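You operate a simulated robot arm through the tools that you are given. There is no shell and no other tool. Be economical: measure what you need, move in short steps, check, and stop when the job is done.

You run a simulated robot arm. Do the job below in one go: nothing can be reset, and whatever is moved stays where it is left.

## Task
Straighten the chair's rest pad, tighten its screw and wipe the smudge off.
Fine: use the green cloth and lay it back on the seat.

Only the result counts: the job must be done as asked and must still hold three seconds after the hand-in. Knocking over, shifting, dropping, spilling or breaking anything else fails it. Flat cloth is picked up by pressing the open fingertips on it (5 to 10 N) and closing them slowly along it; thin cloth reads only 2 to 8 mm in the jaws.

## Robot
A 7-joint arm with a two-finger parallel gripper, fixed in place. Base frame: the origin is at the foot of the arm, x ahead of it, y to its left, z up. Lengths are in mm, angles in degrees, forces in N, time in s.
With the tool pointing down near the work surface it reaches from about 100 to 440 mm from the base axis. Its first joint turns from -115.0 to 115.0 degrees. Payload 3.91 kg.
Tool frame: the origin (TCP) lies between the finger pads and is the grasp point; the fingertips stand 30 mm ahead of it; z points along the fingers, y is the line along which they close. Largest opening 110 mm; finger width 20, thickness 10; the body of the gripper, 48 by 112 mm, starts 55 mm behind the TCP.
Orientation is told as [roll, pitch, yaw] about the base's x, y, z axes, in that order, counted from this pose: with the fingers straight down and closing along the base's y, the tool's x points along the base's -x, its y along +y and its z along -z.

## Interface
- The arm moves only by the tool drive_tool. Its arguments are lists of equal length, an entry for each row: "offset": the shift along the tool's x, y, z in m, a list of three; "delta_rot": the turn, a rotation vector about the tool's x, y, z in rad, a list of three. In form: {"offset": [[x, y, z], ...], "delta_rot": [[rx, ry, rz], ...]}. A call has 1 to 10 rows; each row shifts and turns the commanded pose from where the row before left it, along the tool's axes as they then stand. "gripper" is the opening, from 0 (shut) to 1 (fully open), set as the call begins (left out, the last holds). A row lasts 0.2 s, in which the tool goes at most 50 mm and 8.6 degrees; a call with a longer step from one row to the next is refused whole, and so is a gripper value outside its range. Where a pose cannot be reached the arm comes as near as it can. A force on the tool above 40 N (or 10 N above the force at the start of the call, whichever is more), or a blocked arm, ends the call early, and 0.2 s more pass. The fingers move at their own pace (about 153 mm/s each) and stop on an object; they squeeze with about 29 N. The grip force told is the motor's: it shows also when the fingers shut on nothing. Time passes only in rows, and 0.2 s behind the last, so rows that do not move let the fingers close. The reply holds the time, the measured pose of the TCP, the force on the tool along the base axes, the opening and the grip force, in the units named above and with some noise.
- Cameras (640 x 400 px; columns grow to the right, rows downward): "scene" is fixed at [390.8, -658.4, 1227.8]; the picture's right is [0.99, -0.15, 0.00], its down [-0.08, -0.52, -0.85] and it looks along [0.13, 0.84, -0.53] (base axes); focal length 352 px, centre (320, 200). "wrist" rides on the gripper at [72, 17, -103] in the tool frame; the picture's right is [-0.23, 0.97, 0.00], its down [-0.76, -0.18, -0.62] and it looks along [-0.61, -0.14, 0.78] (tool axes); focal length 222 px, centre (320, 200). There is no depth. A picture from a camera that has moved, and an enlarged one, comes with that camera's place and axes in the base frame and with its lens. The place of the scene camera against the robot may be out by one fixed shift of up to 25 mm in any direction.
- grab_frame(camera): a new picture of that camera. It takes no simulated time.
- lift_body(by): slides the trunk up (or, below 0, down) by that many mm; the arm rides with it, the base frame stays. It gives what a move gives, with no picture.
- close_up(camera, box): a new picture of the part [left, top, right, bottom] of that camera's present view, enlarged. It takes no simulated time.
- hand_in(): hands the job in; it is judged then, once.

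Work in short steps. Places have to be worked out from the pictures, the camera data and where the tool is seen: move nearer, look again, correct. Check each grasp and each placing, and mend what went wrong. You have 120 turns and 84 pictures in all, those below and enlarged ones among them. Open the gripper and draw the arm clear of the work before you hand the job in, unless the task says otherwise; then end with one line.

The tools are called after "Emit:" by a JSON object that holds its "api" and its "payload". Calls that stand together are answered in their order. drive_tool: Moves the arm, as the interface text tells. Its arguments: {"type":"object","properties":{"offset":{"type":"array","items":{"type":"array","items":{"type":"number"}}},"delta_rot":{"type":"array","items":{"type":"array","items":{"type":"number"}}},"gripper":{"type":"number"}},"required":["offset","delta_rot"]} The other tools are called the same way: lift_body (by) slides the trunk up or down; grab_frame (camera) takes a picture; close_up (camera, box) takes an enlarged picture of a part of a camera's view; hand_in () hands the job in.

At the start:

```text
time_s: 0.0
tool_pos: [642.3, 178.1, 967.6]
orientation: [0.0, 0.1, 0.0]
wrist_force: [-0.3, 0.0, 0.2]
opening: 110.0
gripper_force: 0.0
trunk travel left (down, up): [-575.0, 415.0]
```

scene: 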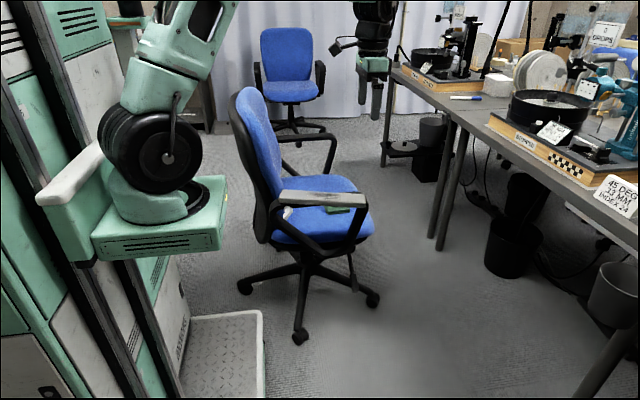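
wrist: 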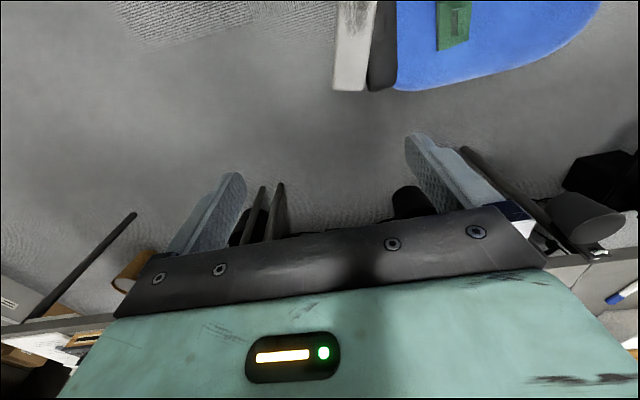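

The chair stands ahead of the arm, its near arm rest pad pale grey, with a green cloth on the seat. I look closer at both.

Emit:
{"api": "close_up", "payload": {"camera": "scene", "box": [220, 80, 400, 350]}}

Emit:
{"api": "close_up", "payload": {"camera": "scene", "box": [260, 170, 380, 245]}}

Emit:
{"api": "close_up", "payload": {"camera": "wrist", "box": [300, 0, 640, 150]}}

```text
1.48 times, centred on (310, 215) of scene
camera zoom: at [390.8, -658.4, 1227.8], right [0.99, -0.15, 0.0], down [-0.08, -0.52, -0.85], along [0.13, 0.84, -0.53], focal length 521 px, centre (335, 178)
```

zoom: 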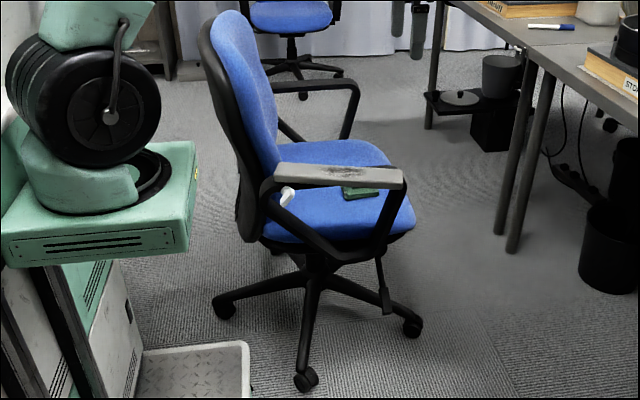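

```text
5.33 times, centred on (320, 208) of scene
camera zoom: at [390.8, -658.4, 1227.8], right [0.99, -0.15, 0.0], down [-0.08, -0.52, -0.85], along [0.13, 0.84, -0.53], focal length 1876 px, centre (320, 160)
```

zoom: 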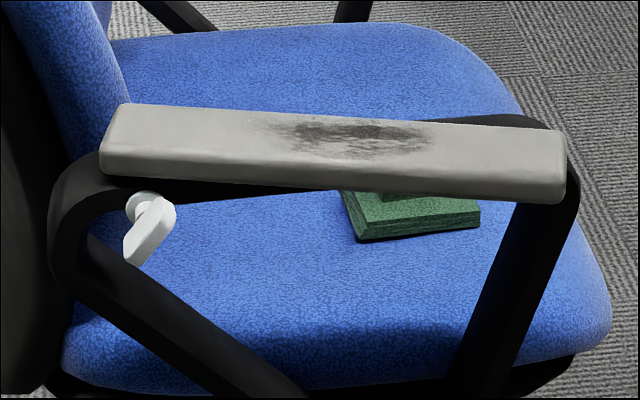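

```text
1.88 times, centred on (470, 75) of wrist
camera zoom: at [570.3, 193.3, 1070.2], right [0.23, 0.97, 0.0], down [0.76, -0.18, 0.62], along [0.61, -0.14, -0.78], focal length 418 px, centre (38, 435)
```

zoom: 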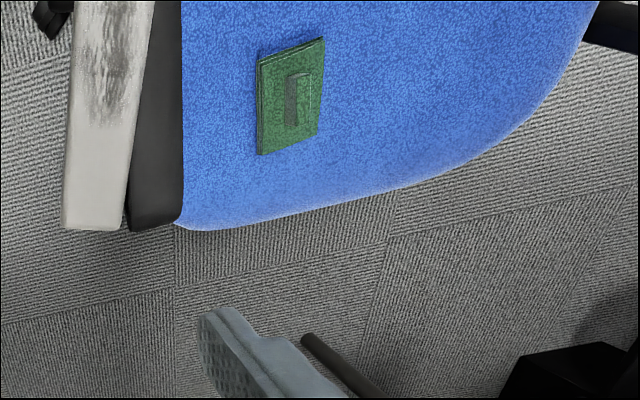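

The pad's front near corner triangulates to about (661,195,675), with its back end near (408,246). It is swung outwards, and a white lever under its back end is probably the screw. I draw the tool back at this height to see the whole pad.

Emit:
{"api": "drive_tool", "payload": {"offset": [[0.04, -0.01, 0], [0.04, -0.01, 0], [0.04, -0.01, 0], [0.04, -0.01, 0]], "delta_rot": [[0, 0, 0], [0, 0, 0], [0, 0, 0], [0, 0, 0]]}}

Emit:
{"api": "grab_frame", "payload": {"camera": "wrist"}}

Emit:
{"api": "grab_frame", "payload": {"camera": "scene"}}

```text
time_s: 1.0
tool_pos: [480.5, 135.7, 965.4]
orientation: [0.0, 0.1, 0.0]
wrist_force: [0.4, -0.1, 0.0]
opening: 110.1
gripper_force: 0.1
trunk travel left (down, up): [-575.0, 415.0]
```

```text
78 pictures are left
camera wrist: at [408.3, 153.9, 1069.4], right [0.23, 0.97, 0.0], down [0.76, -0.18, 0.62], along [0.61, -0.14, -0.78], focal length 222 px, centre (320, 200)
```

wrist: 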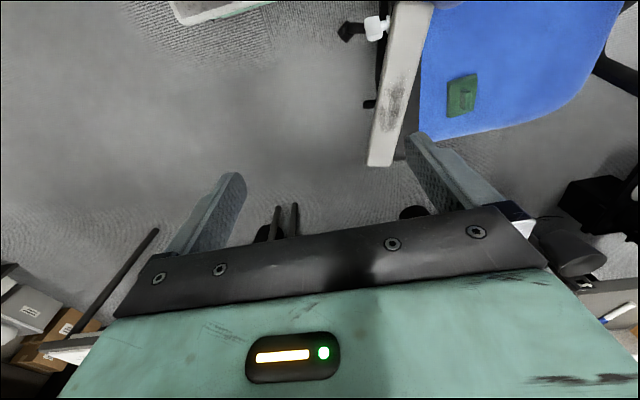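

```text
77 pictures are left
```

scene: 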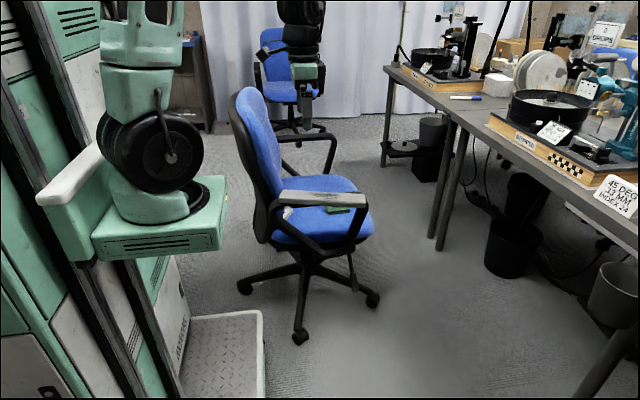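

Emit:
{"api": "close_up", "payload": {"camera": "wrist", "box": [320, 0, 520, 175]}}

```text
2.29 times, centred on (420, 88) of wrist
camera zoom: at [408.3, 153.9, 1069.4], right [0.23, 0.97, 0.0], down [0.76, -0.18, 0.62], along [0.61, -0.14, -0.78], focal length 508 px, centre (91, 457)
```

zoom: 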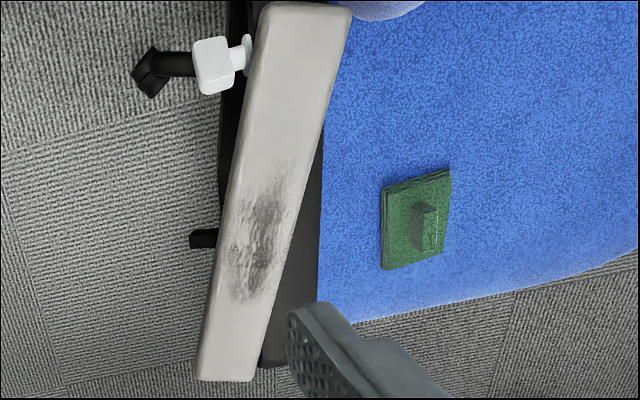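

The wrist view shows the pad about 15° skewed, pivoting near its back end (~(435,279)). The frame beneath runs along x at y≈251..307. The white thumbscrew is near (435,236,625) with its shaft along y. I lower the trunk 150 mm, moving away in -y first, to see the screw better.

Emit:
{"api": "drive_tool", "payload": {"offset": [[0.035, -0.02, 0], [0.035, -0.02, 0]], "delta_rot": [[0, 0, 0], [0, 0, 0]]}}

Emit:
{"api": "lift_body", "payload": {"by": -150}}

Emit:
{"api": "grab_frame", "payload": {"camera": "wrist"}}

Emit:
{"api": "grab_frame", "payload": {"camera": "scene"}}

```text
time_s: 1.6
tool_pos: [415.1, 96.8, 963.6]
orientation: [0.1, -0.1, -0.1]
wrist_force: [0.3, 0.7, 0.3]
opening: 109.8
gripper_force: 0.0
trunk travel left (down, up): [-575.0, 415.0]
```

```text
time_s: 3.4
tool_pos: [414.9, 96.4, 813.1]
orientation: [0.0, 0.0, -0.1]
wrist_force: [-0.4, 0.2, 0.2]
opening: 109.9
gripper_force: 0.0
trunk travel left (down, up): [-425.0, 565.0]
```

```text
75 pictures are left
camera wrist: at [342.1, 113.5, 916.8], right [0.23, 0.97, 0.0], down [0.76, -0.18, 0.62], along [0.61, -0.14, -0.78], focal length 222 px, centre (320, 200)
```

wrist: 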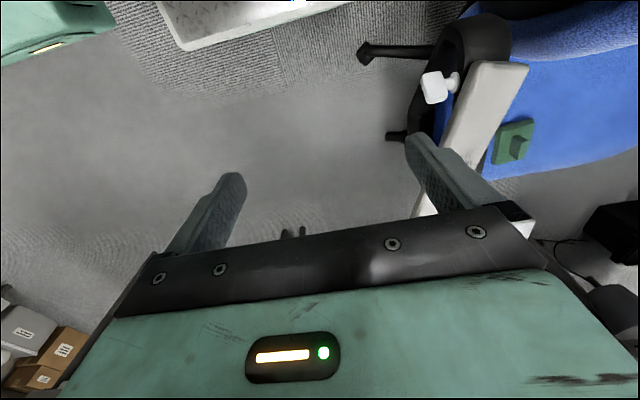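

```text
74 pictures are left
```

scene: 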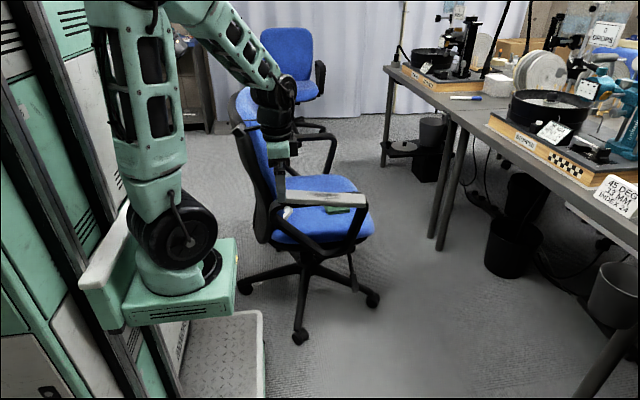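

The knob and the pad's back end are in view; I enlarge that part.

Emit:
{"api": "close_up", "payload": {"camera": "wrist", "box": [390, 40, 550, 140]}}

```text
4.00 times, centred on (470, 90) of wrist
camera zoom: at [342.1, 113.5, 916.8], right [0.23, 0.97, 0.0], down [0.76, -0.18, 0.62], along [0.61, -0.14, -0.78], focal length 888 px, centre (-280, 640)
```

zoom: 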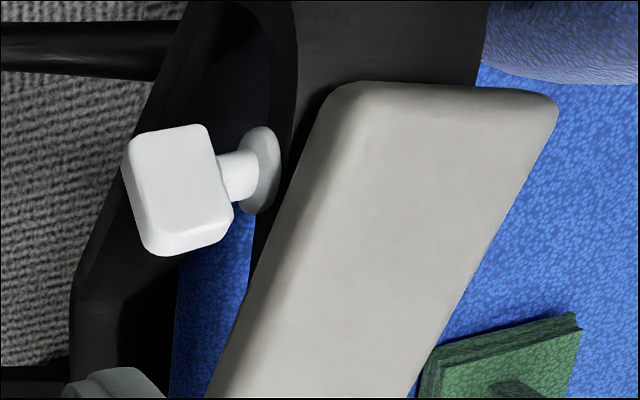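

The pad top is near z≈655 and the pivot near (440,283), right above the screw. I move with the gripper shut to beside the front of the pad, still above it, and look.

Emit:
{"api": "drive_tool", "payload": {"offset": [[-0.0375, 0.0085, 0.0155], [-0.0375, 0.0085, 0.0155], [-0.0375, 0.0085, 0.0155], [-0.0375, 0.0085, 0.0155], [-0.0375, 0.0085, 0.0155], [-0.0375, 0.0085, 0.0155]], "delta_rot": [[0, 0, 0], [0, 0, 0], [0, 0, 0], [0, 0, 0], [0, 0, 0], [0, 0, 0]], "gripper": 0}}

Emit:
{"api": "grab_frame", "payload": {"camera": "wrist"}}

Emit:
{"api": "close_up", "payload": {"camera": "scene", "box": [240, 100, 400, 200]}}

```text
time_s: 4.8
tool_pos: [640.4, 146.9, 717.9]
orientation: [0.0, -0.1, 0.0]
wrist_force: [-0.2, -0.4, 0.1]
opening: 0.0
gripper_force: 28.7
trunk travel left (down, up): [-425.0, 565.0]
```

```text
72 pictures are left
camera wrist: at [567.5, 164.4, 822.3], right [0.23, 0.97, 0.0], down [0.76, -0.18, 0.62], along [0.61, -0.14, -0.78], focal length 222 px, centre (320, 200)
```

wrist: 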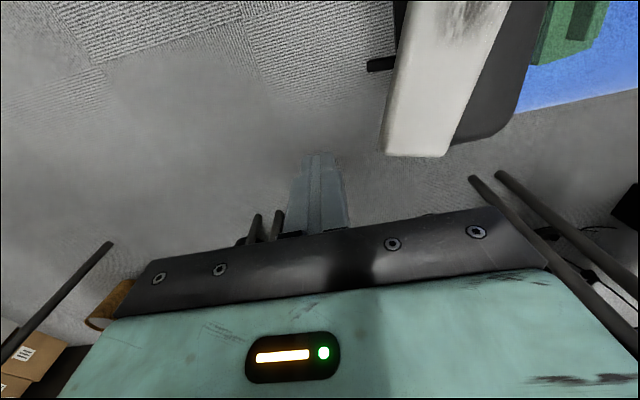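

```text
4.00 times, centred on (320, 150) of scene
camera zoom: at [390.8, -658.4, 1227.8], right [0.99, -0.15, 0.0], down [-0.08, -0.52, -0.85], along [0.13, 0.84, -0.53], focal length 1407 px, centre (320, 400)
```

zoom: 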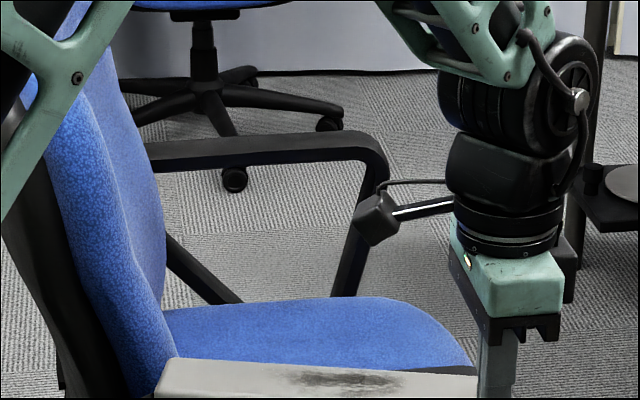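

The pad's front top sits at about z≈660. I lower the fingertips to z≈645 and push +y gently to partway.

Emit:
{"api": "drive_tool", "payload": {"offset": [[0, 0, 0.022], [0, 0, 0.021], [0, 0.02, 0], [0, 0.015, 0], [0, 0.01, 0], [0, 0.01, 0], [0, 0.01, 0], [0, 0.01, 0]], "delta_rot": [[0, 0, 0], [0, 0, 0], [0, 0, 0], [0, 0, 0], [0, 0, 0], [0, 0, 0], [0, 0, 0], [0, 0, 0]]}}

Emit:
{"api": "grab_frame", "payload": {"camera": "wrist"}}

Emit:
{"api": "close_up", "payload": {"camera": "scene", "box": [260, 150, 400, 240]}}

```text
time_s: 6.5
tool_pos: [638.9, 222.1, 678.6]
orientation: [-0.1, 0.0, 0.0]
wrist_force: [-0.1, -0.7, 0.8]
opening: 0.1
gripper_force: 28.8
trunk travel left (down, up): [-425.0, 565.0]
```

```text
70 pictures are left
camera wrist: at [567.9, 238.6, 782.1], right [0.23, 0.97, 0.0], down [0.76, -0.18, 0.62], along [0.61, -0.14, -0.78], focal length 222 px, centre (320, 200)
```

wrist: 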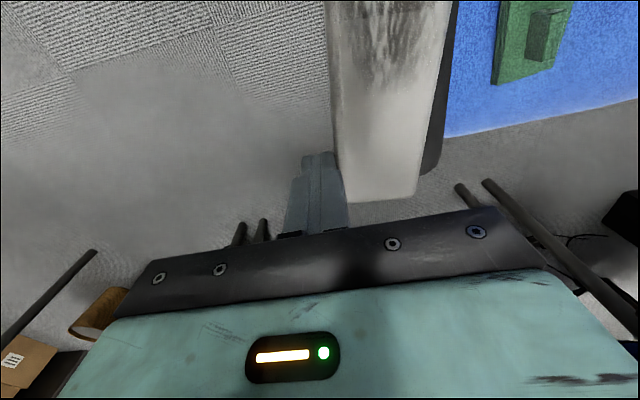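

```text
4.44 times, centred on (330, 195) of scene
camera zoom: at [390.8, -658.4, 1227.8], right [0.99, -0.15, 0.0], down [-0.08, -0.52, -0.85], along [0.13, 0.84, -0.53], focal length 1563 px, centre (276, 222)
```

zoom: 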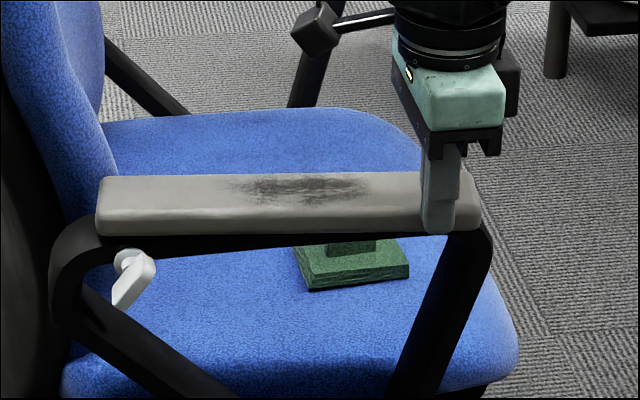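

It moves with little force. I push 17 mm more.

Emit:
{"api": "drive_tool", "payload": {"offset": [[0, 0.009, 0], [0, 0.009, 0], [0, 0, 0]], "delta_rot": [[0, 0, 0], [0, 0, 0], [0, 0, 0]]}}

Emit:
{"api": "grab_frame", "payload": {"camera": "wrist"}}

```text
time_s: 7.3
tool_pos: [638.9, 240.0, 678.9]
orientation: [0.0, 0.1, 0.0]
wrist_force: [0.6, 0.6, -0.8]
opening: 0.3
gripper_force: 28.7
trunk travel left (down, up): [-425.0, 565.0]
```

```text
68 pictures are left
camera wrist: at [567.0, 256.6, 782.0], right [0.23, 0.97, 0.0], down [0.76, -0.18, 0.62], along [0.61, -0.14, -0.78], focal length 222 px, centre (320, 200)
```

wrist: 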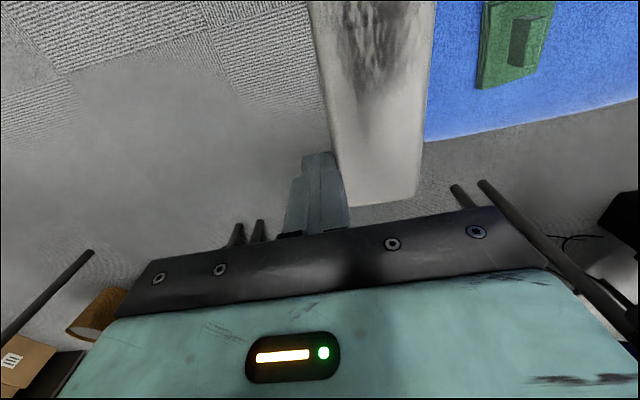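

It's within a few degrees of straight. I back off, rise and look from above and behind for an exact measure.

Emit:
{"api": "drive_tool", "payload": {"offset": [[0, -0.03, 0], [0, 0, -0.045], [0.02, 0.03, -0.03], [0.045, 0.02, 0], [0.045, 0.01, 0], [0.04, 0, 0]], "delta_rot": [[0, 0, 0], [0, 0, 0], [0, 0, 0], [0, 0, 0], [0, 0, 0], [0, 0, 0]]}}

Emit:
{"api": "lift_body", "payload": {"by": 150}}

Emit:
{"api": "close_up", "payload": {"camera": "wrist", "box": [200, 0, 520, 200]}}

```text
time_s: 8.8
tool_pos: [489.6, 270.1, 751.6]
orientation: [-0.1, 0.1, 0.0]
wrist_force: [-0.3, -0.1, -0.4]
opening: 0.0
gripper_force: 29.0
trunk travel left (down, up): [-425.0, 565.0]
```

```text
time_s: 10.5
tool_pos: [489.6, 269.6, 900.4]
orientation: [0.1, 0.1, 0.0]
wrist_force: [-1.5, 0.7, -0.5]
opening: 0.0
gripper_force: 28.9
trunk travel left (down, up): [-575.0, 415.0]
```

```text
2.00 times, centred on (360, 100) of wrist
camera zoom: at [417.2, 286.4, 1004.2], right [0.23, 0.97, 0.0], down [0.76, -0.18, 0.62], along [0.61, -0.14, -0.78], focal length 444 px, centre (240, 400)
```

zoom: 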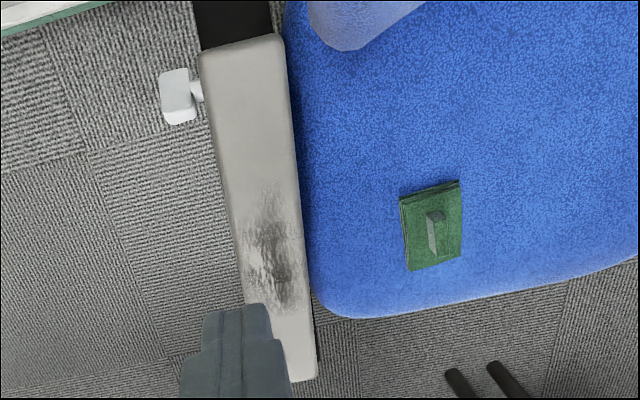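

The pad is still about 2.7° short (front edge y≈303 against the frame's 311). I go back down the same way and push to TCP y≈249.5.

Emit:
{"api": "lift_body", "payload": {"by": -150}}

Emit:
{"api": "drive_tool", "payload": {"offset": [[-0.04, 0, 0], [-0.045, -0.01, 0], [-0.045, -0.02, 0], [-0.02, -0.035, 0.03], [0, 0, 0.045], [0, 0.02, 0], [0, 0.01, 0], [0, 0.008, 0], [0, 0.0065, 0], [0, 0, 0]], "delta_rot": [[0, 0, 0], [0, 0, 0], [0, 0, 0], [0, 0, 0], [0, 0, 0], [0, 0, 0], [0, 0, 0], [0, 0, 0], [0, 0, 0], [0, 0, 0]]}}

```text
time_s: 12.2
tool_pos: [490.9, 269.1, 750.2]
orientation: [0.0, 0.0, 0.1]
wrist_force: [0.5, 1.0, -0.2]
opening: 0.1
gripper_force: 29.1
trunk travel left (down, up): [-425.0, 565.0]
```

```text
refused: row 4 steps farther than a row can; nothing moved
```

Row 4 was slightly too long, so I split it.

Emit:
{"api": "drive_tool", "payload": {"offset": [[-0.04, 0, 0], [-0.045, -0.015, 0], [-0.045, -0.02, 0], [-0.02, -0.03, 0.03], [0, 0, 0.045], [0, 0.02, 0], [0, 0.01, 0], [0, 0.008, 0], [0, 0.0075, 0], [0, 0, 0]], "delta_rot": [[0, 0, 0], [0, 0, 0], [0, 0, 0], [0, 0, 0], [0, 0, 0], [0, 0, 0], [0, 0, 0], [0, 0, 0], [0, 0, 0], [0, 0, 0]]}}

```text
time_s: 14.4
tool_pos: [640.0, 247.9, 677.7]
orientation: [-0.1, 0.0, -0.1]
wrist_force: [0.3, -8.0, 1.3]
opening: 0.4
gripper_force: 29.6
trunk travel left (down, up): [-425.0, 565.0]
```

There's 8 N of resistance now, so I look before going further.

Emit:
{"api": "grab_frame", "payload": {"camera": "wrist"}}

Emit:
{"api": "close_up", "payload": {"camera": "scene", "box": [260, 150, 400, 240]}}

```text
66 pictures are left
camera wrist: at [567.5, 265.2, 780.2], right [0.23, 0.97, 0.0], down [0.76, -0.18, 0.62], along [0.61, -0.14, -0.78], focal length 222 px, centre (320, 200)
```

wrist: 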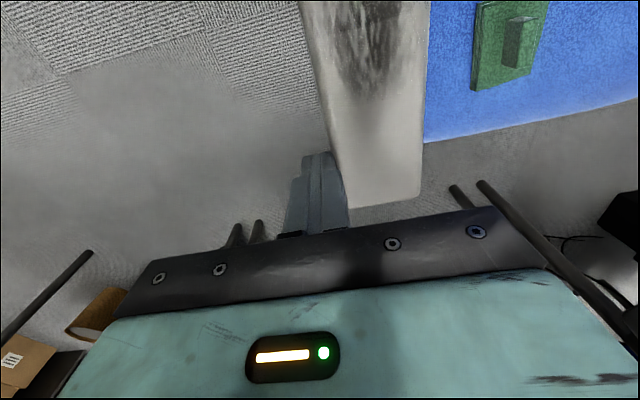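

```text
4.44 times, centred on (330, 195) of scene
camera zoom: at [390.8, -658.4, 1227.8], right [0.99, -0.15, 0.0], down [-0.08, -0.52, -0.85], along [0.13, 0.84, -0.53], focal length 1563 px, centre (276, 222)
```

zoom: 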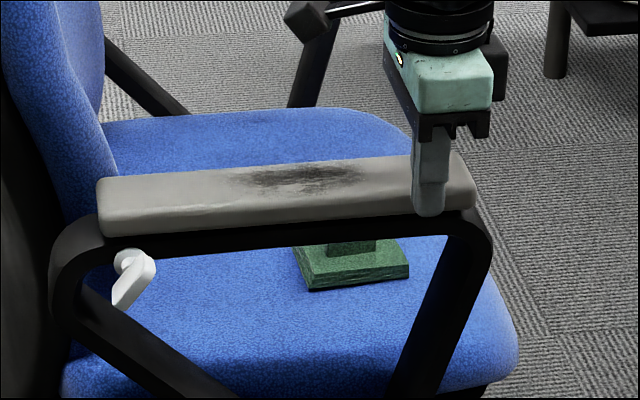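

It looks aligned with the frame. I back off and measure again from above.

Emit:
{"api": "drive_tool", "payload": {"offset": [[0, -0.03, 0], [0, 0, -0.045], [0.02, 0.03, -0.03], [0.045, 0.02, 0], [0.045, 0.01, 0], [0.04, 0, 0]], "delta_rot": [[0, 0, 0], [0, 0, 0], [0, 0, 0], [0, 0, 0], [0, 0, 0], [0, 0, 0]]}}

Emit:
{"api": "lift_body", "payload": {"by": 150}}

Emit:
{"api": "close_up", "payload": {"camera": "wrist", "box": [200, 0, 520, 200]}}

```text
time_s: 15.8
tool_pos: [489.3, 279.8, 747.3]
orientation: [0.1, 0.0, -0.1]
wrist_force: [0.2, -0.5, -0.1]
opening: 0.0
gripper_force: 28.7
trunk travel left (down, up): [-425.0, 565.0]
```

```text
time_s: 17.6
tool_pos: [488.8, 279.2, 897.0]
orientation: [0.0, 0.0, 0.0]
wrist_force: [0.0, -0.7, -0.6]
opening: 0.2
gripper_force: 29.3
trunk travel left (down, up): [-575.0, 415.0]
```

```text
2.00 times, centred on (360, 100) of wrist
camera zoom: at [415.9, 297.3, 1000.5], right [0.23, 0.97, 0.0], down [0.76, -0.18, 0.62], along [0.61, -0.14, -0.78], focal length 444 px, centre (240, 400)
```

zoom: 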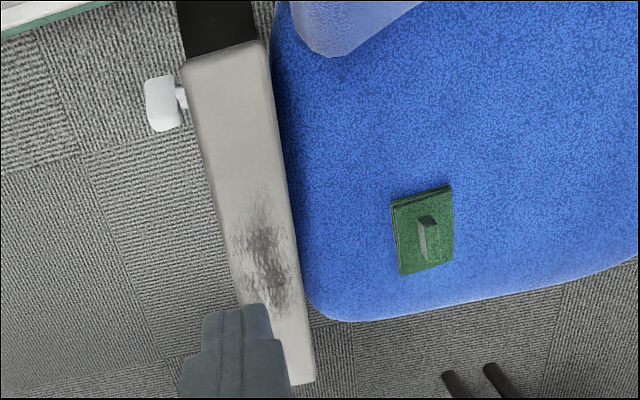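

The pad now measures within about 0.5° of straight. Next is the screw: its paddle is at about (436,237,618), turning about y. I move out to -y and start tilting the tool towards +y.

Emit:
{"api": "drive_tool", "payload": {"offset": [[0.01, -0.048, 0], [0.014, -0.046, 0], [0.014, -0.046, 0], [0.014, -0.02, 0]], "delta_rot": [[0, 0, 0], [0, 0, 0], [0, 0, 0], [0, 0, 0]], "gripper": 0.45}}

Emit:
{"api": "drive_tool", "payload": {"offset": [[0, 0, 0], [0, 0, 0], [0, 0, 0], [0, 0, 0], [0, 0, 0], [0, 0, 0], [0, 0, 0], [0, 0, 0], [0, 0, 0], [0, 0, 0]], "delta_rot": [[-0.14, 0, 0], [-0.14, 0, 0], [-0.14, 0, 0], [-0.14, 0, 0], [-0.14, 0, 0], [-0.14, 0, 0], [-0.14, 0, 0], [-0.14, 0, 0], [-0.14, 0, 0], [-0.14, 0, 0]]}}

Emit:
{"api": "grab_frame", "payload": {"camera": "scene"}}

```text
time_s: 18.6
tool_pos: [436.5, 119.7, 896.1]
orientation: [0.0, 0.1, 0.0]
wrist_force: [0.1, 0.2, -1.3]
opening: 49.3
gripper_force: 0.1
trunk travel left (down, up): [-575.0, 415.0]
```

```text
time_s: 20.8
tool_pos: [490.0, 146.9, 908.7]
orientation: [80.3, 0.0, -0.1]
wrist_force: [0.1, 0.7, 0.3]
opening: 49.3
gripper_force: 0.1
out of reach, approached as far as the arm can: row 4, 5, 6, 7, 8
trunk travel left (down, up): [-575.0, 415.0]
```

```text
63 pictures are left
```

scene: 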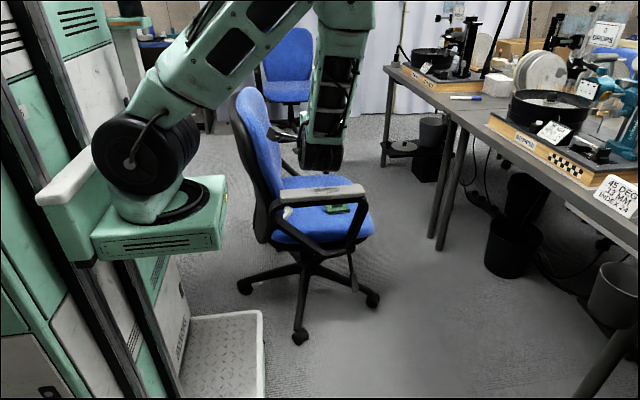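

The tool is at roll 80° and drifted to x=490. I finish the tilt, then start turning about the tool axis to line the fingers up with the paddle.

Emit:
{"api": "drive_tool", "payload": {"offset": [[0, 0, 0], [0, 0, 0], [0.02, 0, 0], [0.02, 0, 0], [0.013, 0, 0], [0, 0, 0]], "delta_rot": [[-0.085, 0, 0], [-0.085, 0, 0], [0, 0, 0], [0, 0, 0], [0, 0, 0], [0, 0, 0]]}}

```text
time_s: 22.2
tool_pos: [471.2, 156.6, 893.6]
orientation: [90.0, 0.0, 0.2]
wrist_force: [0.0, 0.4, -0.1]
opening: 49.8
gripper_force: 0.0
out of reach, approached as far as the arm can: row 3, 4, 5
trunk travel left (down, up): [-575.0, 415.0]
```

It stops at x≈471 here. I roll the wrist by -65° about the tool axis first, in free air.

Emit:
{"api": "drive_tool", "payload": {"offset": [[0, 0, 0], [0, 0, 0], [0, 0, 0], [0, 0, 0], [0, 0, 0], [0, 0, 0], [0, 0, 0], [0, 0, 0]], "delta_rot": [[0, 0, -0.1418], [0, 0, -0.1418], [0, 0, -0.1418], [0, 0, -0.1418], [0, 0, -0.1418], [0, 0, -0.1418], [0, 0, -0.1418], [0, 0, -0.1418]]}}

Emit:
{"api": "grab_frame", "payload": {"camera": "wrist"}}

```text
time_s: 24.0
tool_pos: [472.4, 154.9, 895.0]
orientation: [89.9, -64.9, 0.0]
wrist_force: [0.4, -1.1, -0.4]
opening: 49.3
gripper_force: 0.1
trunk travel left (down, up): [-575.0, 415.0]
```

```text
62 pictures are left
camera wrist: at [426.3, 51.6, 835.7], right [-0.79, 0.0, 0.62], down [0.48, -0.62, 0.62], along [0.39, 0.78, 0.49], focal length 222 px, centre (320, 200)
```

wrist: 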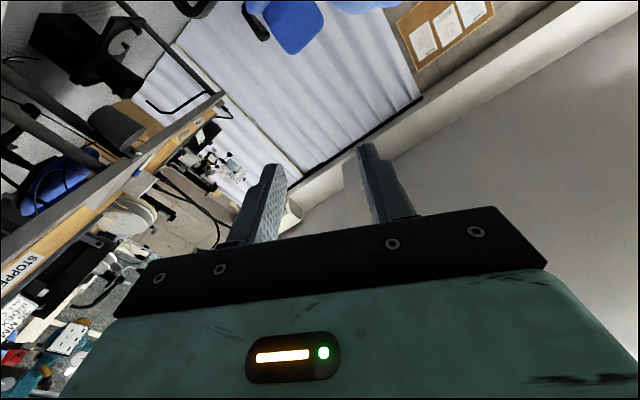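

Orientation is good. I lower the trunk 200 mm, staying at y≈155 clear of the chair.

Emit:
{"api": "lift_body", "payload": {"by": -200}}

Emit:
{"api": "drive_tool", "payload": {"offset": [[0.0305, 0.0183, 0], [0.026, 0.0005, 0.0]], "delta_rot": [[0, 0, 0], [0, 0, 0]]}}

Emit:
{"api": "grab_frame", "payload": {"camera": "scene"}}

```text
time_s: 26.2
tool_pos: [473.5, 155.9, 695.4]
orientation: [89.9, -64.9, 0.1]
wrist_force: [0.1, -0.4, -0.3]
opening: 49.4
gripper_force: 0.1
trunk travel left (down, up): [-375.0, 615.0]
```

```text
time_s: 26.8
tool_pos: [448.0, 158.9, 645.0]
orientation: [90.0, -64.9, -0.2]
wrist_force: [0.0, 0.0, -0.1]
opening: 49.5
gripper_force: 0.0
out of reach, approached as far as the arm can: row 1
trunk travel left (down, up): [-375.0, 615.0]
```

```text
61 pictures are left
```

scene: 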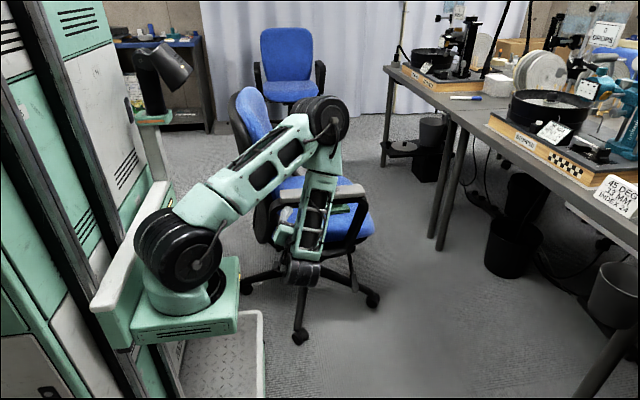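

Lower it reaches further in. I go to (436,172,618) and look with the wrist camera at the knob between the fingers.

Emit:
{"api": "drive_tool", "payload": {"offset": [[0.0296, -0.0005, 0.013], [0, 0, 0]], "delta_rot": [[0, 0, 0], [0, 0, 0]]}}

Emit:
{"api": "grab_frame", "payload": {"camera": "wrist"}}

```text
time_s: 27.4
tool_pos: [440.7, 177.8, 619.8]
orientation: [89.6, -64.7, 0.4]
wrist_force: [0.6, -0.3, -0.8]
opening: 49.7
gripper_force: 0.1
out of reach, approached as far as the arm can: row 1
trunk travel left (down, up): [-375.0, 615.0]
```

```text
60 pictures are left
camera wrist: at [395.1, 75.0, 561.4], right [-0.79, 0.0, 0.62], down [0.48, -0.62, 0.62], along [0.39, 0.78, 0.49], focal length 222 px, centre (320, 200)
```

wrist: 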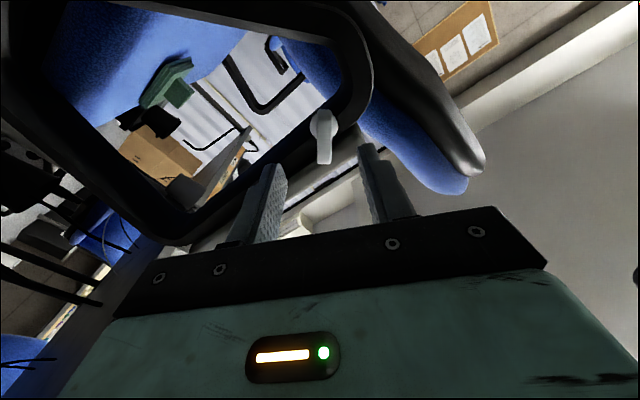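

Emit:
{"api": "close_up", "payload": {"camera": "wrist", "box": [220, 80, 440, 220]}}

```text
2.86 times, centred on (330, 150) of wrist
camera zoom: at [395.1, 75.0, 561.4], right [-0.79, 0.0, 0.62], down [0.48, -0.62, 0.62], along [0.39, 0.78, 0.49], focal length 635 px, centre (291, 343)
```

zoom: 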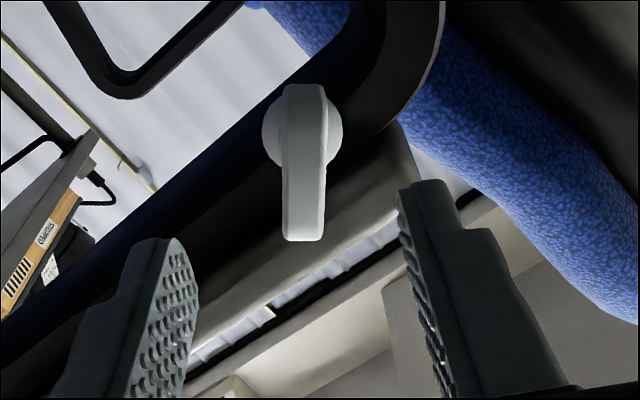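

The paddle is edge-on and matches the finger plane. Its axis is at about (435, y, 616). I correct by 6 and 4 mm and advance half-way.

Emit:
{"api": "drive_tool", "payload": {"offset": [[0.0061, 0.0037, 0.01], [0, 0, 0.005], [0, 0, 0]], "delta_rot": [[0, 0, 0], [0, 0, 0], [0, 0, 0]]}}

Emit:
{"api": "close_up", "payload": {"camera": "wrist", "box": [220, 80, 440, 220]}}

```text
time_s: 28.2
tool_pos: [435.2, 193.4, 616.0]
orientation: [90.0, -64.9, 0.0]
wrist_force: [0.3, -0.3, 0.0]
opening: 49.5
gripper_force: 0.1
trunk travel left (down, up): [-375.0, 615.0]
```

```text
2.86 times, centred on (330, 150) of wrist
camera zoom: at [389.1, 89.9, 557.8], right [-0.79, 0.0, 0.62], down [0.48, -0.62, 0.62], along [0.39, 0.78, 0.49], focal length 635 px, centre (291, 343)
```

zoom: 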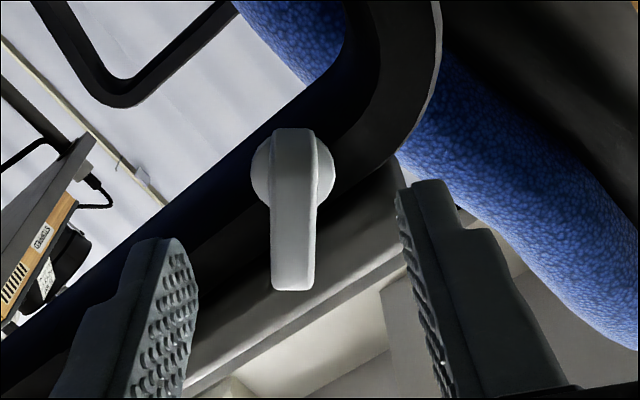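

Centred. I advance 22 mm so the tips sit at y≈245, around the paddle.

Emit:
{"api": "drive_tool", "payload": {"offset": [[0, 0, 0.011], [0, 0, 0.011], [0, 0, 0]], "delta_rot": [[0, 0, 0], [0, 0, 0], [0, 0, 0]]}}

Emit:
{"api": "close_up", "payload": {"camera": "wrist", "box": [220, 80, 440, 220]}}

```text
time_s: 29.0
tool_pos: [436.3, 214.4, 614.9]
orientation: [89.9, -65.0, 0.1]
wrist_force: [0.3, -0.5, 0.5]
opening: 49.7
gripper_force: 0.1
trunk travel left (down, up): [-375.0, 615.0]
```

```text
2.86 times, centred on (330, 150) of wrist
camera zoom: at [389.2, 112.0, 556.8], right [-0.79, 0.0, 0.62], down [0.48, -0.62, 0.62], along [0.39, 0.78, 0.49], focal length 635 px, centre (291, 343)
```

zoom: 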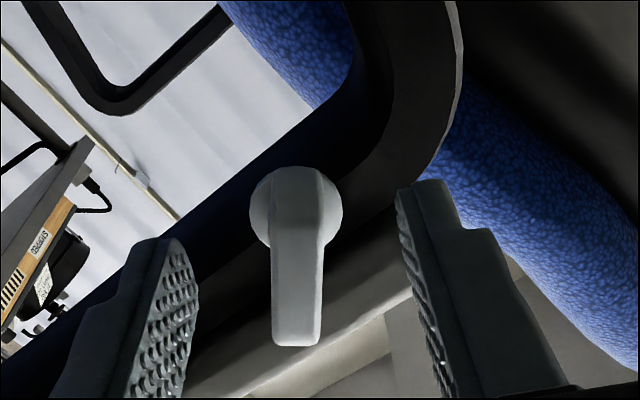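

The paddle lies between the fingers, so I close on it.

Emit:
{"api": "drive_tool", "payload": {"offset": [[0, 0, 0], [0, 0, 0], [0, 0, 0]], "delta_rot": [[0, 0, 0], [0, 0, 0], [0, 0, 0]], "gripper": 0}}

Emit:
{"api": "close_up", "payload": {"camera": "wrist", "box": [220, 80, 440, 220]}}

```text
time_s: 29.8
tool_pos: [433.8, 214.7, 615.0]
orientation: [89.9, -64.9, 0.1]
wrist_force: [-8.8, 1.3, 3.3]
opening: 11.1
gripper_force: 29.2
trunk travel left (down, up): [-375.0, 615.0]
```

```text
2.86 times, centred on (330, 150) of wrist
camera zoom: at [388.5, 112.0, 557.0], right [-0.79, 0.0, 0.62], down [0.48, -0.62, 0.61], along [0.38, 0.78, 0.49], focal length 635 px, centre (291, 343)
```

zoom: 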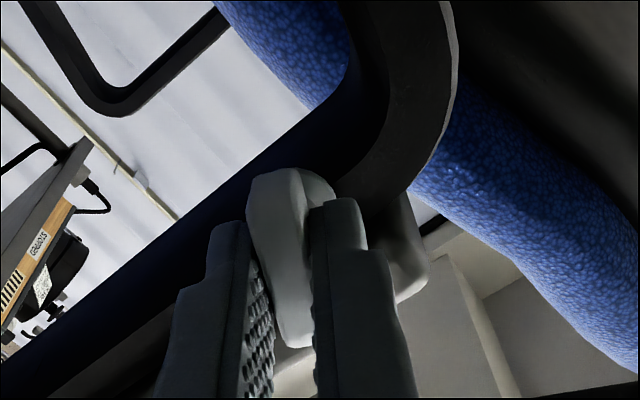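

Grip on the paddle holds (11.1 mm). I relax the side load and turn clockwise (+z of the tool) about 23°.

Emit:
{"api": "drive_tool", "payload": {"offset": [[0.001, 0.0025, 0], [0, 0, 0], [0, 0, 0], [0, 0, 0], [0, 0, 0]], "delta_rot": [[0, 0, 0], [0, 0, 0.1], [0, 0, 0.1], [0, 0, 0.1], [0, 0, 0.1]]}}

```text
time_s: 31.0
tool_pos: [433.8, 214.6, 615.1]
orientation: [89.9, -42.1, -0.3]
wrist_force: [12.3, -19.4, 0.9]
opening: 11.1
gripper_force: 29.2
trunk travel left (down, up): [-375.0, 615.0]
```

It turned 23°, but with a -19 N push along y. I check the view.

Emit:
{"api": "close_up", "payload": {"camera": "wrist", "box": [220, 80, 440, 220]}}

Emit:
{"api": "close_up", "payload": {"camera": "scene", "box": [260, 170, 380, 245]}}

```text
2.86 times, centred on (330, 150) of wrist
camera zoom: at [368.3, 112.4, 579.7], right [-0.48, 0.0, 0.88], down [0.68, -0.63, 0.38], along [0.55, 0.78, 0.3], focal length 635 px, centre (291, 343)
```

zoom: 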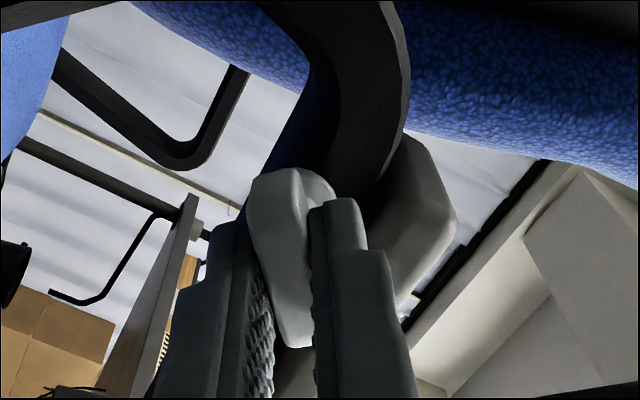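

```text
5.33 times, centred on (320, 208) of scene
camera zoom: at [390.8, -658.4, 1227.8], right [0.99, -0.15, 0.0], down [-0.08, -0.52, -0.85], along [0.13, 0.84, -0.53], focal length 1876 px, centre (320, 160)
```

zoom: 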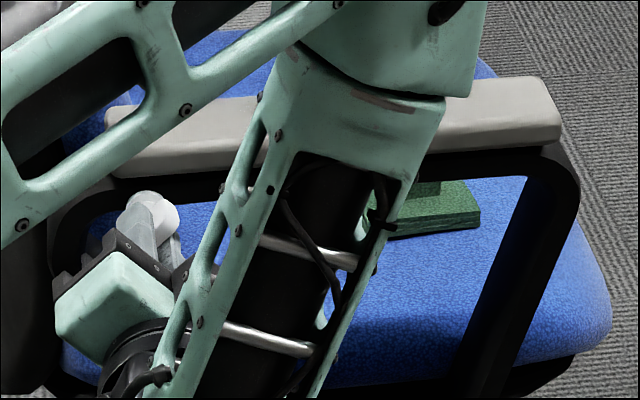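

The paddle turned along with the fingers. I re-read the force at rest.

Emit:
{"api": "drive_tool", "payload": {"offset": [[0, 0, 0], [0, 0, 0]], "delta_rot": [[0, 0, 0], [0, 0, 0]]}}

```text
time_s: 31.6
tool_pos: [434.4, 216.1, 616.4]
orientation: [89.9, -42.1, -0.1]
wrist_force: [18.8, -21.4, 0.9]
opening: 10.6
gripper_force: 28.5
trunk travel left (down, up): [-375.0, 615.0]
```

The load persists (x +19, y -21). I ease the command along the force: +4 mm x, -4 mm y.

Emit:
{"api": "drive_tool", "payload": {"offset": [[-0.003, -0.0027, -0.004], [0, 0, 0]], "delta_rot": [[0, 0, 0], [0, 0, 0]]}}

```text
time_s: 32.2
tool_pos: [435.3, 214.6, 616.1]
orientation: [89.9, -41.9, 0.3]
wrist_force: [-5.0, 24.0, -6.4]
opening: 10.7
gripper_force: 28.6
trunk travel left (down, up): [-375.0, 615.0]
```

Stiffness is about 11 N/mm, so I go back half of it and then turn another 23°.

Emit:
{"api": "drive_tool", "payload": {"offset": [[0.0007, 0.0006, 0.002], [0, 0, 0], [0, 0, 0], [0, 0, 0], [0, 0, 0], [0, 0, 0]], "delta_rot": [[0, 0, 0], [0, 0, 0.1], [0, 0, 0.1], [0, 0, 0.1], [0, 0, 0.1], [0, 0, 0]]}}

```text
time_s: 33.6
tool_pos: [435.8, 214.9, 616.9]
orientation: [89.9, -19.0, 0.0]
wrist_force: [-19.0, -17.3, -0.4]
opening: 10.7
gripper_force: 29.3
trunk travel left (down, up): [-375.0, 615.0]
```

Turning continues. I ease the side load again and turn 23° more.

Emit:
{"api": "drive_tool", "payload": {"offset": [[0.0019, 0.0007, -0.0015], [0, 0, 0], [0, 0, 0], [0, 0, 0], [0, 0, 0], [0, 0, 0]], "delta_rot": [[0, 0, 0], [0, 0, 0.1], [0, 0, 0.1], [0, 0, 0.1], [0, 0, 0.1], [0, 0, 0]]}}

Emit:
{"api": "close_up", "payload": {"camera": "wrist", "box": [220, 80, 440, 220]}}

```text
time_s: 35.0
tool_pos: [434.3, 213.3, 616.9]
orientation: [90.0, 3.7, 0.0]
wrist_force: [4.9, 24.4, 1.0]
opening: 10.9
gripper_force: 28.8
trunk travel left (down, up): [-375.0, 615.0]
```

```text
2.86 times, centred on (330, 150) of wrist
camera zoom: at [363.8, 110.7, 638.1], right [0.29, 0.0, 0.96], down [0.75, -0.62, -0.23], along [0.6, 0.78, -0.18], focal length 635 px, centre (291, 343)
```

zoom: 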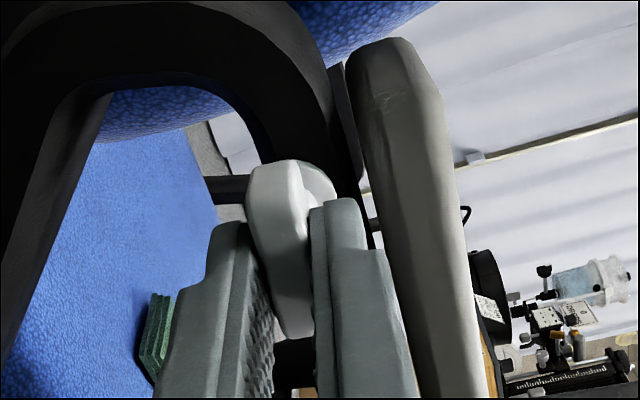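

69° turned so far without a stop. I ease y and go on by another 55°.

Emit:
{"api": "drive_tool", "payload": {"offset": [[0, 0, 0.001], [0, 0, 0], [0, 0, 0], [0, 0, 0], [0, 0, 0], [0, 0, 0]], "delta_rot": [[0, 0, 0], [0, 0, 0.12], [0, 0, 0.12], [0, 0, 0.12], [0, 0, 0.12], [0, 0, 0]]}}

```text
time_s: 36.4
tool_pos: [434.9, 212.1, 616.8]
orientation: [90.1, 31.4, -0.1]
wrist_force: [6.1, -6.2, 11.5]
opening: 11.2
gripper_force: 28.8
trunk travel left (down, up): [-375.0, 615.0]
```

Emit:
{"api": "drive_tool", "payload": {"offset": [[0, 0, 0], [0, 0, 0], [0, 0, 0], [0, 0, 0], [0, 0, 0]], "delta_rot": [[0, 0, 0.12], [0, 0, 0.12], [0, 0, 0.12], [0, 0, 0.12], [0, 0, 0]]}}

Emit:
{"api": "close_up", "payload": {"camera": "wrist", "box": [220, 80, 440, 220]}}

```text
time_s: 37.6
tool_pos: [436.0, 214.3, 615.3]
orientation: [89.6, 59.0, -0.3]
wrist_force: [7.6, -19.9, 4.6]
opening: 11.0
gripper_force: 28.8
trunk travel left (down, up): [-375.0, 615.0]
```

```text
2.86 times, centred on (330, 150) of wrist
camera zoom: at [411.9, 110.9, 686.7], right [0.95, 0.0, 0.31], down [0.24, -0.63, -0.74], along [0.19, 0.78, -0.6], focal length 635 px, centre (291, 343)
```

zoom: 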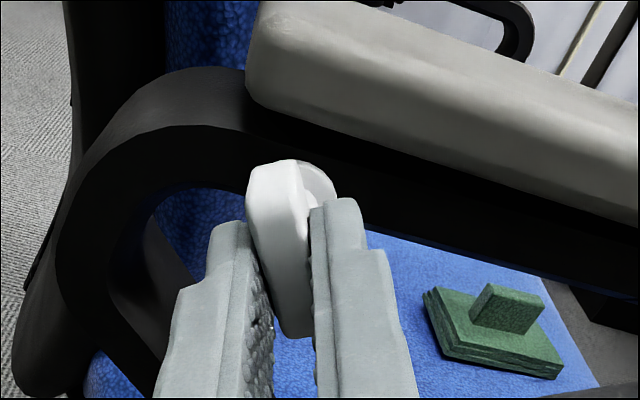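

124° turned, and the paddle still follows. I continue.

Emit:
{"api": "drive_tool", "payload": {"offset": [[0, 0, -0.001], [0, 0, 0], [0, 0, 0], [0, 0, 0], [0, 0, 0]], "delta_rot": [[0, 0, 0.12], [0, 0, 0.12], [0, 0, 0.12], [0, 0, 0.12], [0, 0, 0]]}}

```text
time_s: 38.8
tool_pos: [434.8, 213.8, 616.3]
orientation: [90.2, 86.5, -0.1]
wrist_force: [16.2, 16.9, -4.2]
opening: 13.2
gripper_force: 29.5
trunk travel left (down, up): [-375.0, 615.0]
```

The opening rose to 13.2 mm, so the paddle now resists and slips in the jaws, perhaps because the screw is tight. I look.

Emit:
{"api": "close_up", "payload": {"camera": "wrist", "box": [220, 80, 440, 220]}}

```text
2.86 times, centred on (330, 150) of wrist
camera zoom: at [446.8, 110.6, 689.5], right [0.99, 0.0, -0.17], down [-0.13, -0.62, -0.77], along [-0.1, 0.78, -0.61], focal length 635 px, centre (291, 343)
```

zoom: 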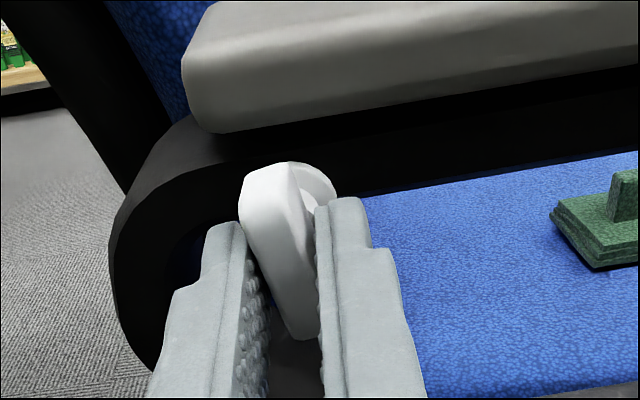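

The paddle lags in the jaws, so it has reached its stop. One small extra turn will confirm it.

Emit:
{"api": "drive_tool", "payload": {"offset": [[0, 0, -0.001], [0, 0, 0], [0, 0, 0]], "delta_rot": [[0, 0, 0.06], [0, 0, 0.06], [0, 0, 0]]}}

Emit:
{"api": "close_up", "payload": {"camera": "wrist", "box": [220, 80, 440, 220]}}

```text
time_s: 39.6
tool_pos: [434.6, 211.8, 617.2]
orientation: [-90.1, 86.7, 179.8]
wrist_force: [14.2, 19.9, -0.1]
opening: 15.7
gripper_force: 28.5
trunk travel left (down, up): [-375.0, 615.0]
```

```text
2.86 times, centred on (330, 150) of wrist
camera zoom: at [455.5, 109.5, 688.4], right [0.96, 0.0, -0.28], down [-0.22, -0.62, -0.75], along [-0.18, 0.78, -0.6], focal length 635 px, centre (291, 343)
```

zoom: 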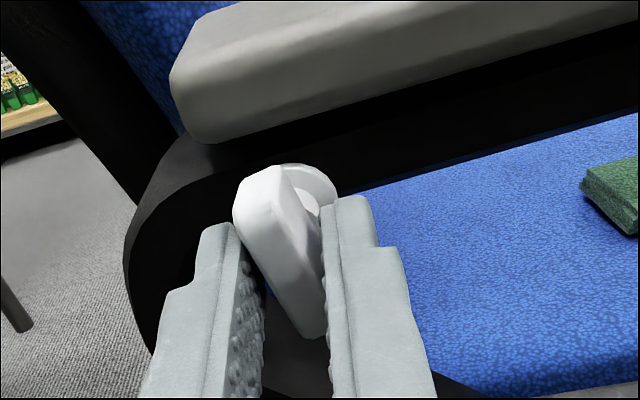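

The paddle stays put while the jaws slip, so the screw is tight. I open, let it settle and withdraw straight back.

Emit:
{"api": "drive_tool", "payload": {"offset": [[0, 0, 0], [0, 0, 0], [0, 0, -0.02], [0, 0, -0.03], [0, 0, -0.02]], "delta_rot": [[0, 0, 0], [0, 0, 0], [0, 0, 0], [0, 0, 0], [0, 0, 0]], "gripper": 0.5}}

Emit:
{"api": "grab_frame", "payload": {"camera": "wrist"}}

```text
time_s: 40.8
tool_pos: [434.3, 141.1, 614.7]
orientation: [-89.1, 86.7, -179.1]
wrist_force: [0.0, -0.1, -0.6]
opening: 55.0
gripper_force: 0.0
trunk travel left (down, up): [-375.0, 615.0]
```

```text
49 pictures are left
camera wrist: at [454.6, 38.7, 686.8], right [0.96, 0.0, -0.28], down [-0.22, -0.62, -0.75], along [-0.18, 0.78, -0.6], focal length 222 px, centre (320, 200)
```

wrist: 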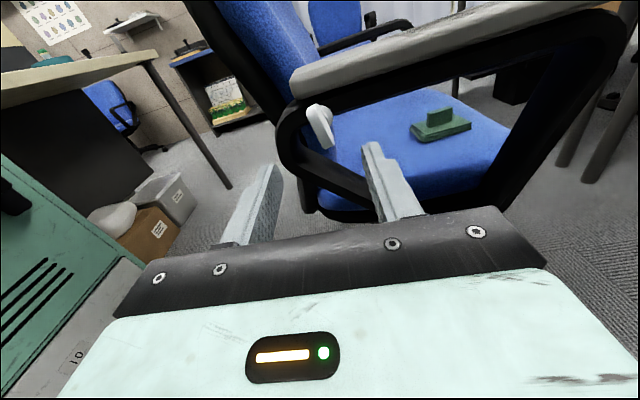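

Screw done. The cloth triangulates to about (634,470,470), with a block-like tab on top. I raise the trunk and turn the tool back to point down.

Emit:
{"api": "lift_body", "payload": {"by": 250}}

Emit:
{"api": "drive_tool", "payload": {"offset": [[0, 0, 0], [0, 0, 0], [0, 0, 0], [0, 0, 0], [0, 0, 0], [0, 0, 0], [0, 0, 0], [0, 0, 0], [0, 0, 0], [0, 0, 0]], "delta_rot": [[0, 0, -0.148], [0, 0, -0.148], [0, 0, -0.148], [0, 0, -0.148], [0, 0, -0.148], [0, 0, -0.148], [0, 0, -0.148], [0, 0, -0.148], [0, 0, -0.148], [0, 0, -0.148]]}}

Emit:
{"api": "drive_tool", "payload": {"offset": [[0, 0, 0], [-0.02, 0, 0], [-0.02, 0, 0], [-0.02, 0, 0], [0, 0, 0], [0, 0, 0], [0, 0, 0], [0, 0, 0], [0, 0, 0], [0, 0, 0]], "delta_rot": [[0, 0, -0.148], [0.14, 0, 0], [0.14, 0, 0], [0.14, 0, 0], [0.14, 0, 0], [0.14, 0, 0], [0.14, 0, 0], [0.14, 0, 0], [0.14, 0, 0], [0.14, 0, 0]]}}

```text
time_s: 43.4
tool_pos: [434.8, 143.1, 865.2]
orientation: [-89.2, 86.8, -179.3]
wrist_force: [0.2, -0.1, 1.5]
opening: 55.0
gripper_force: 0.1
trunk travel left (down, up): [-625.0, 365.0]
```

```text
time_s: 45.5
tool_pos: [433.3, 142.3, 866.0]
orientation: [90.1, 8.3, 0.2]
wrist_force: [-0.2, 0.3, 0.2]
opening: 55.0
gripper_force: 0.0
trunk travel left (down, up): [-625.0, 365.0]
```

```text
time_s: 47.8
tool_pos: [493.6, 142.3, 865.4]
orientation: [20.5, -0.1, 0.2]
wrist_force: [1.1, -0.1, 0.2]
opening: 55.2
gripper_force: 0.2
trunk travel left (down, up): [-625.0, 365.0]
```

Finishing the rotation and moving over the seat at z≈865.

Emit:
{"api": "drive_tool", "payload": {"offset": [[-0.03, 0, 0], [-0.03, 0, 0], [-0.04, 0, 0], [-0.03, 0.03, 0], [0, 0.045, 0], [0, 0.045, 0], [0, 0.045, 0], [0, 0.045, 0], [0, 0.045, 0]], "delta_rot": [[0.12, 0, 0], [0.12, 0, 0], [0.12, 0, 0], [0, 0, 0], [0, 0, 0], [0, 0, 0], [0, 0, 0], [0, 0, 0], [0, 0, 0]], "gripper": 0.5}}

Emit:
{"api": "grab_frame", "payload": {"camera": "wrist"}}

Emit:
{"api": "grab_frame", "payload": {"camera": "scene"}}

```text
time_s: 49.8
tool_pos: [622.8, 396.1, 851.7]
orientation: [-2.9, 0.0, -0.1]
wrist_force: [-0.1, -0.2, 0.7]
opening: 55.1
gripper_force: 0.1
trunk travel left (down, up): [-625.0, 365.0]
```

```text
48 pictures are left
camera wrist: at [550.7, 418.5, 953.4], right [0.23, 0.97, -0.05], down [0.76, -0.15, 0.63], along [0.61, -0.18, -0.77], focal length 222 px, centre (320, 200)
```

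wrist: 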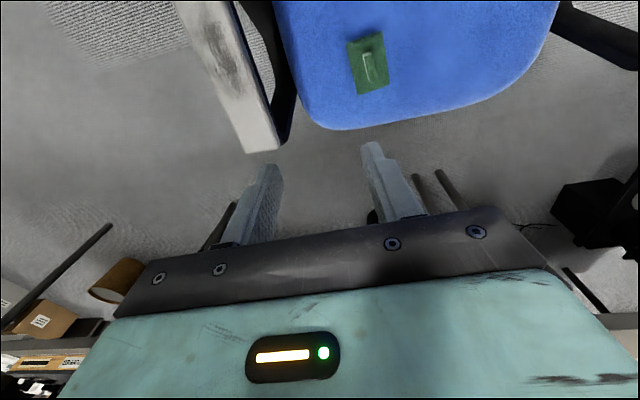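

```text
47 pictures are left
```

scene: 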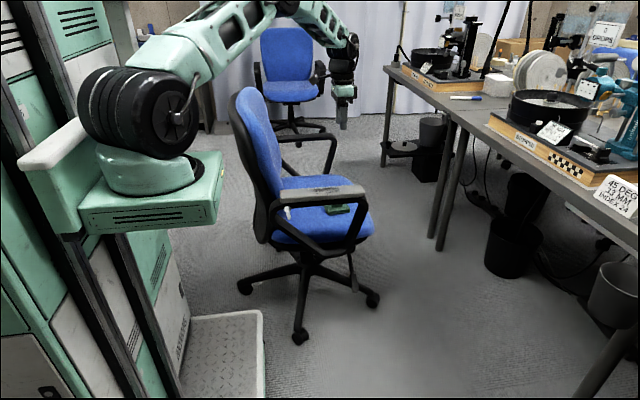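

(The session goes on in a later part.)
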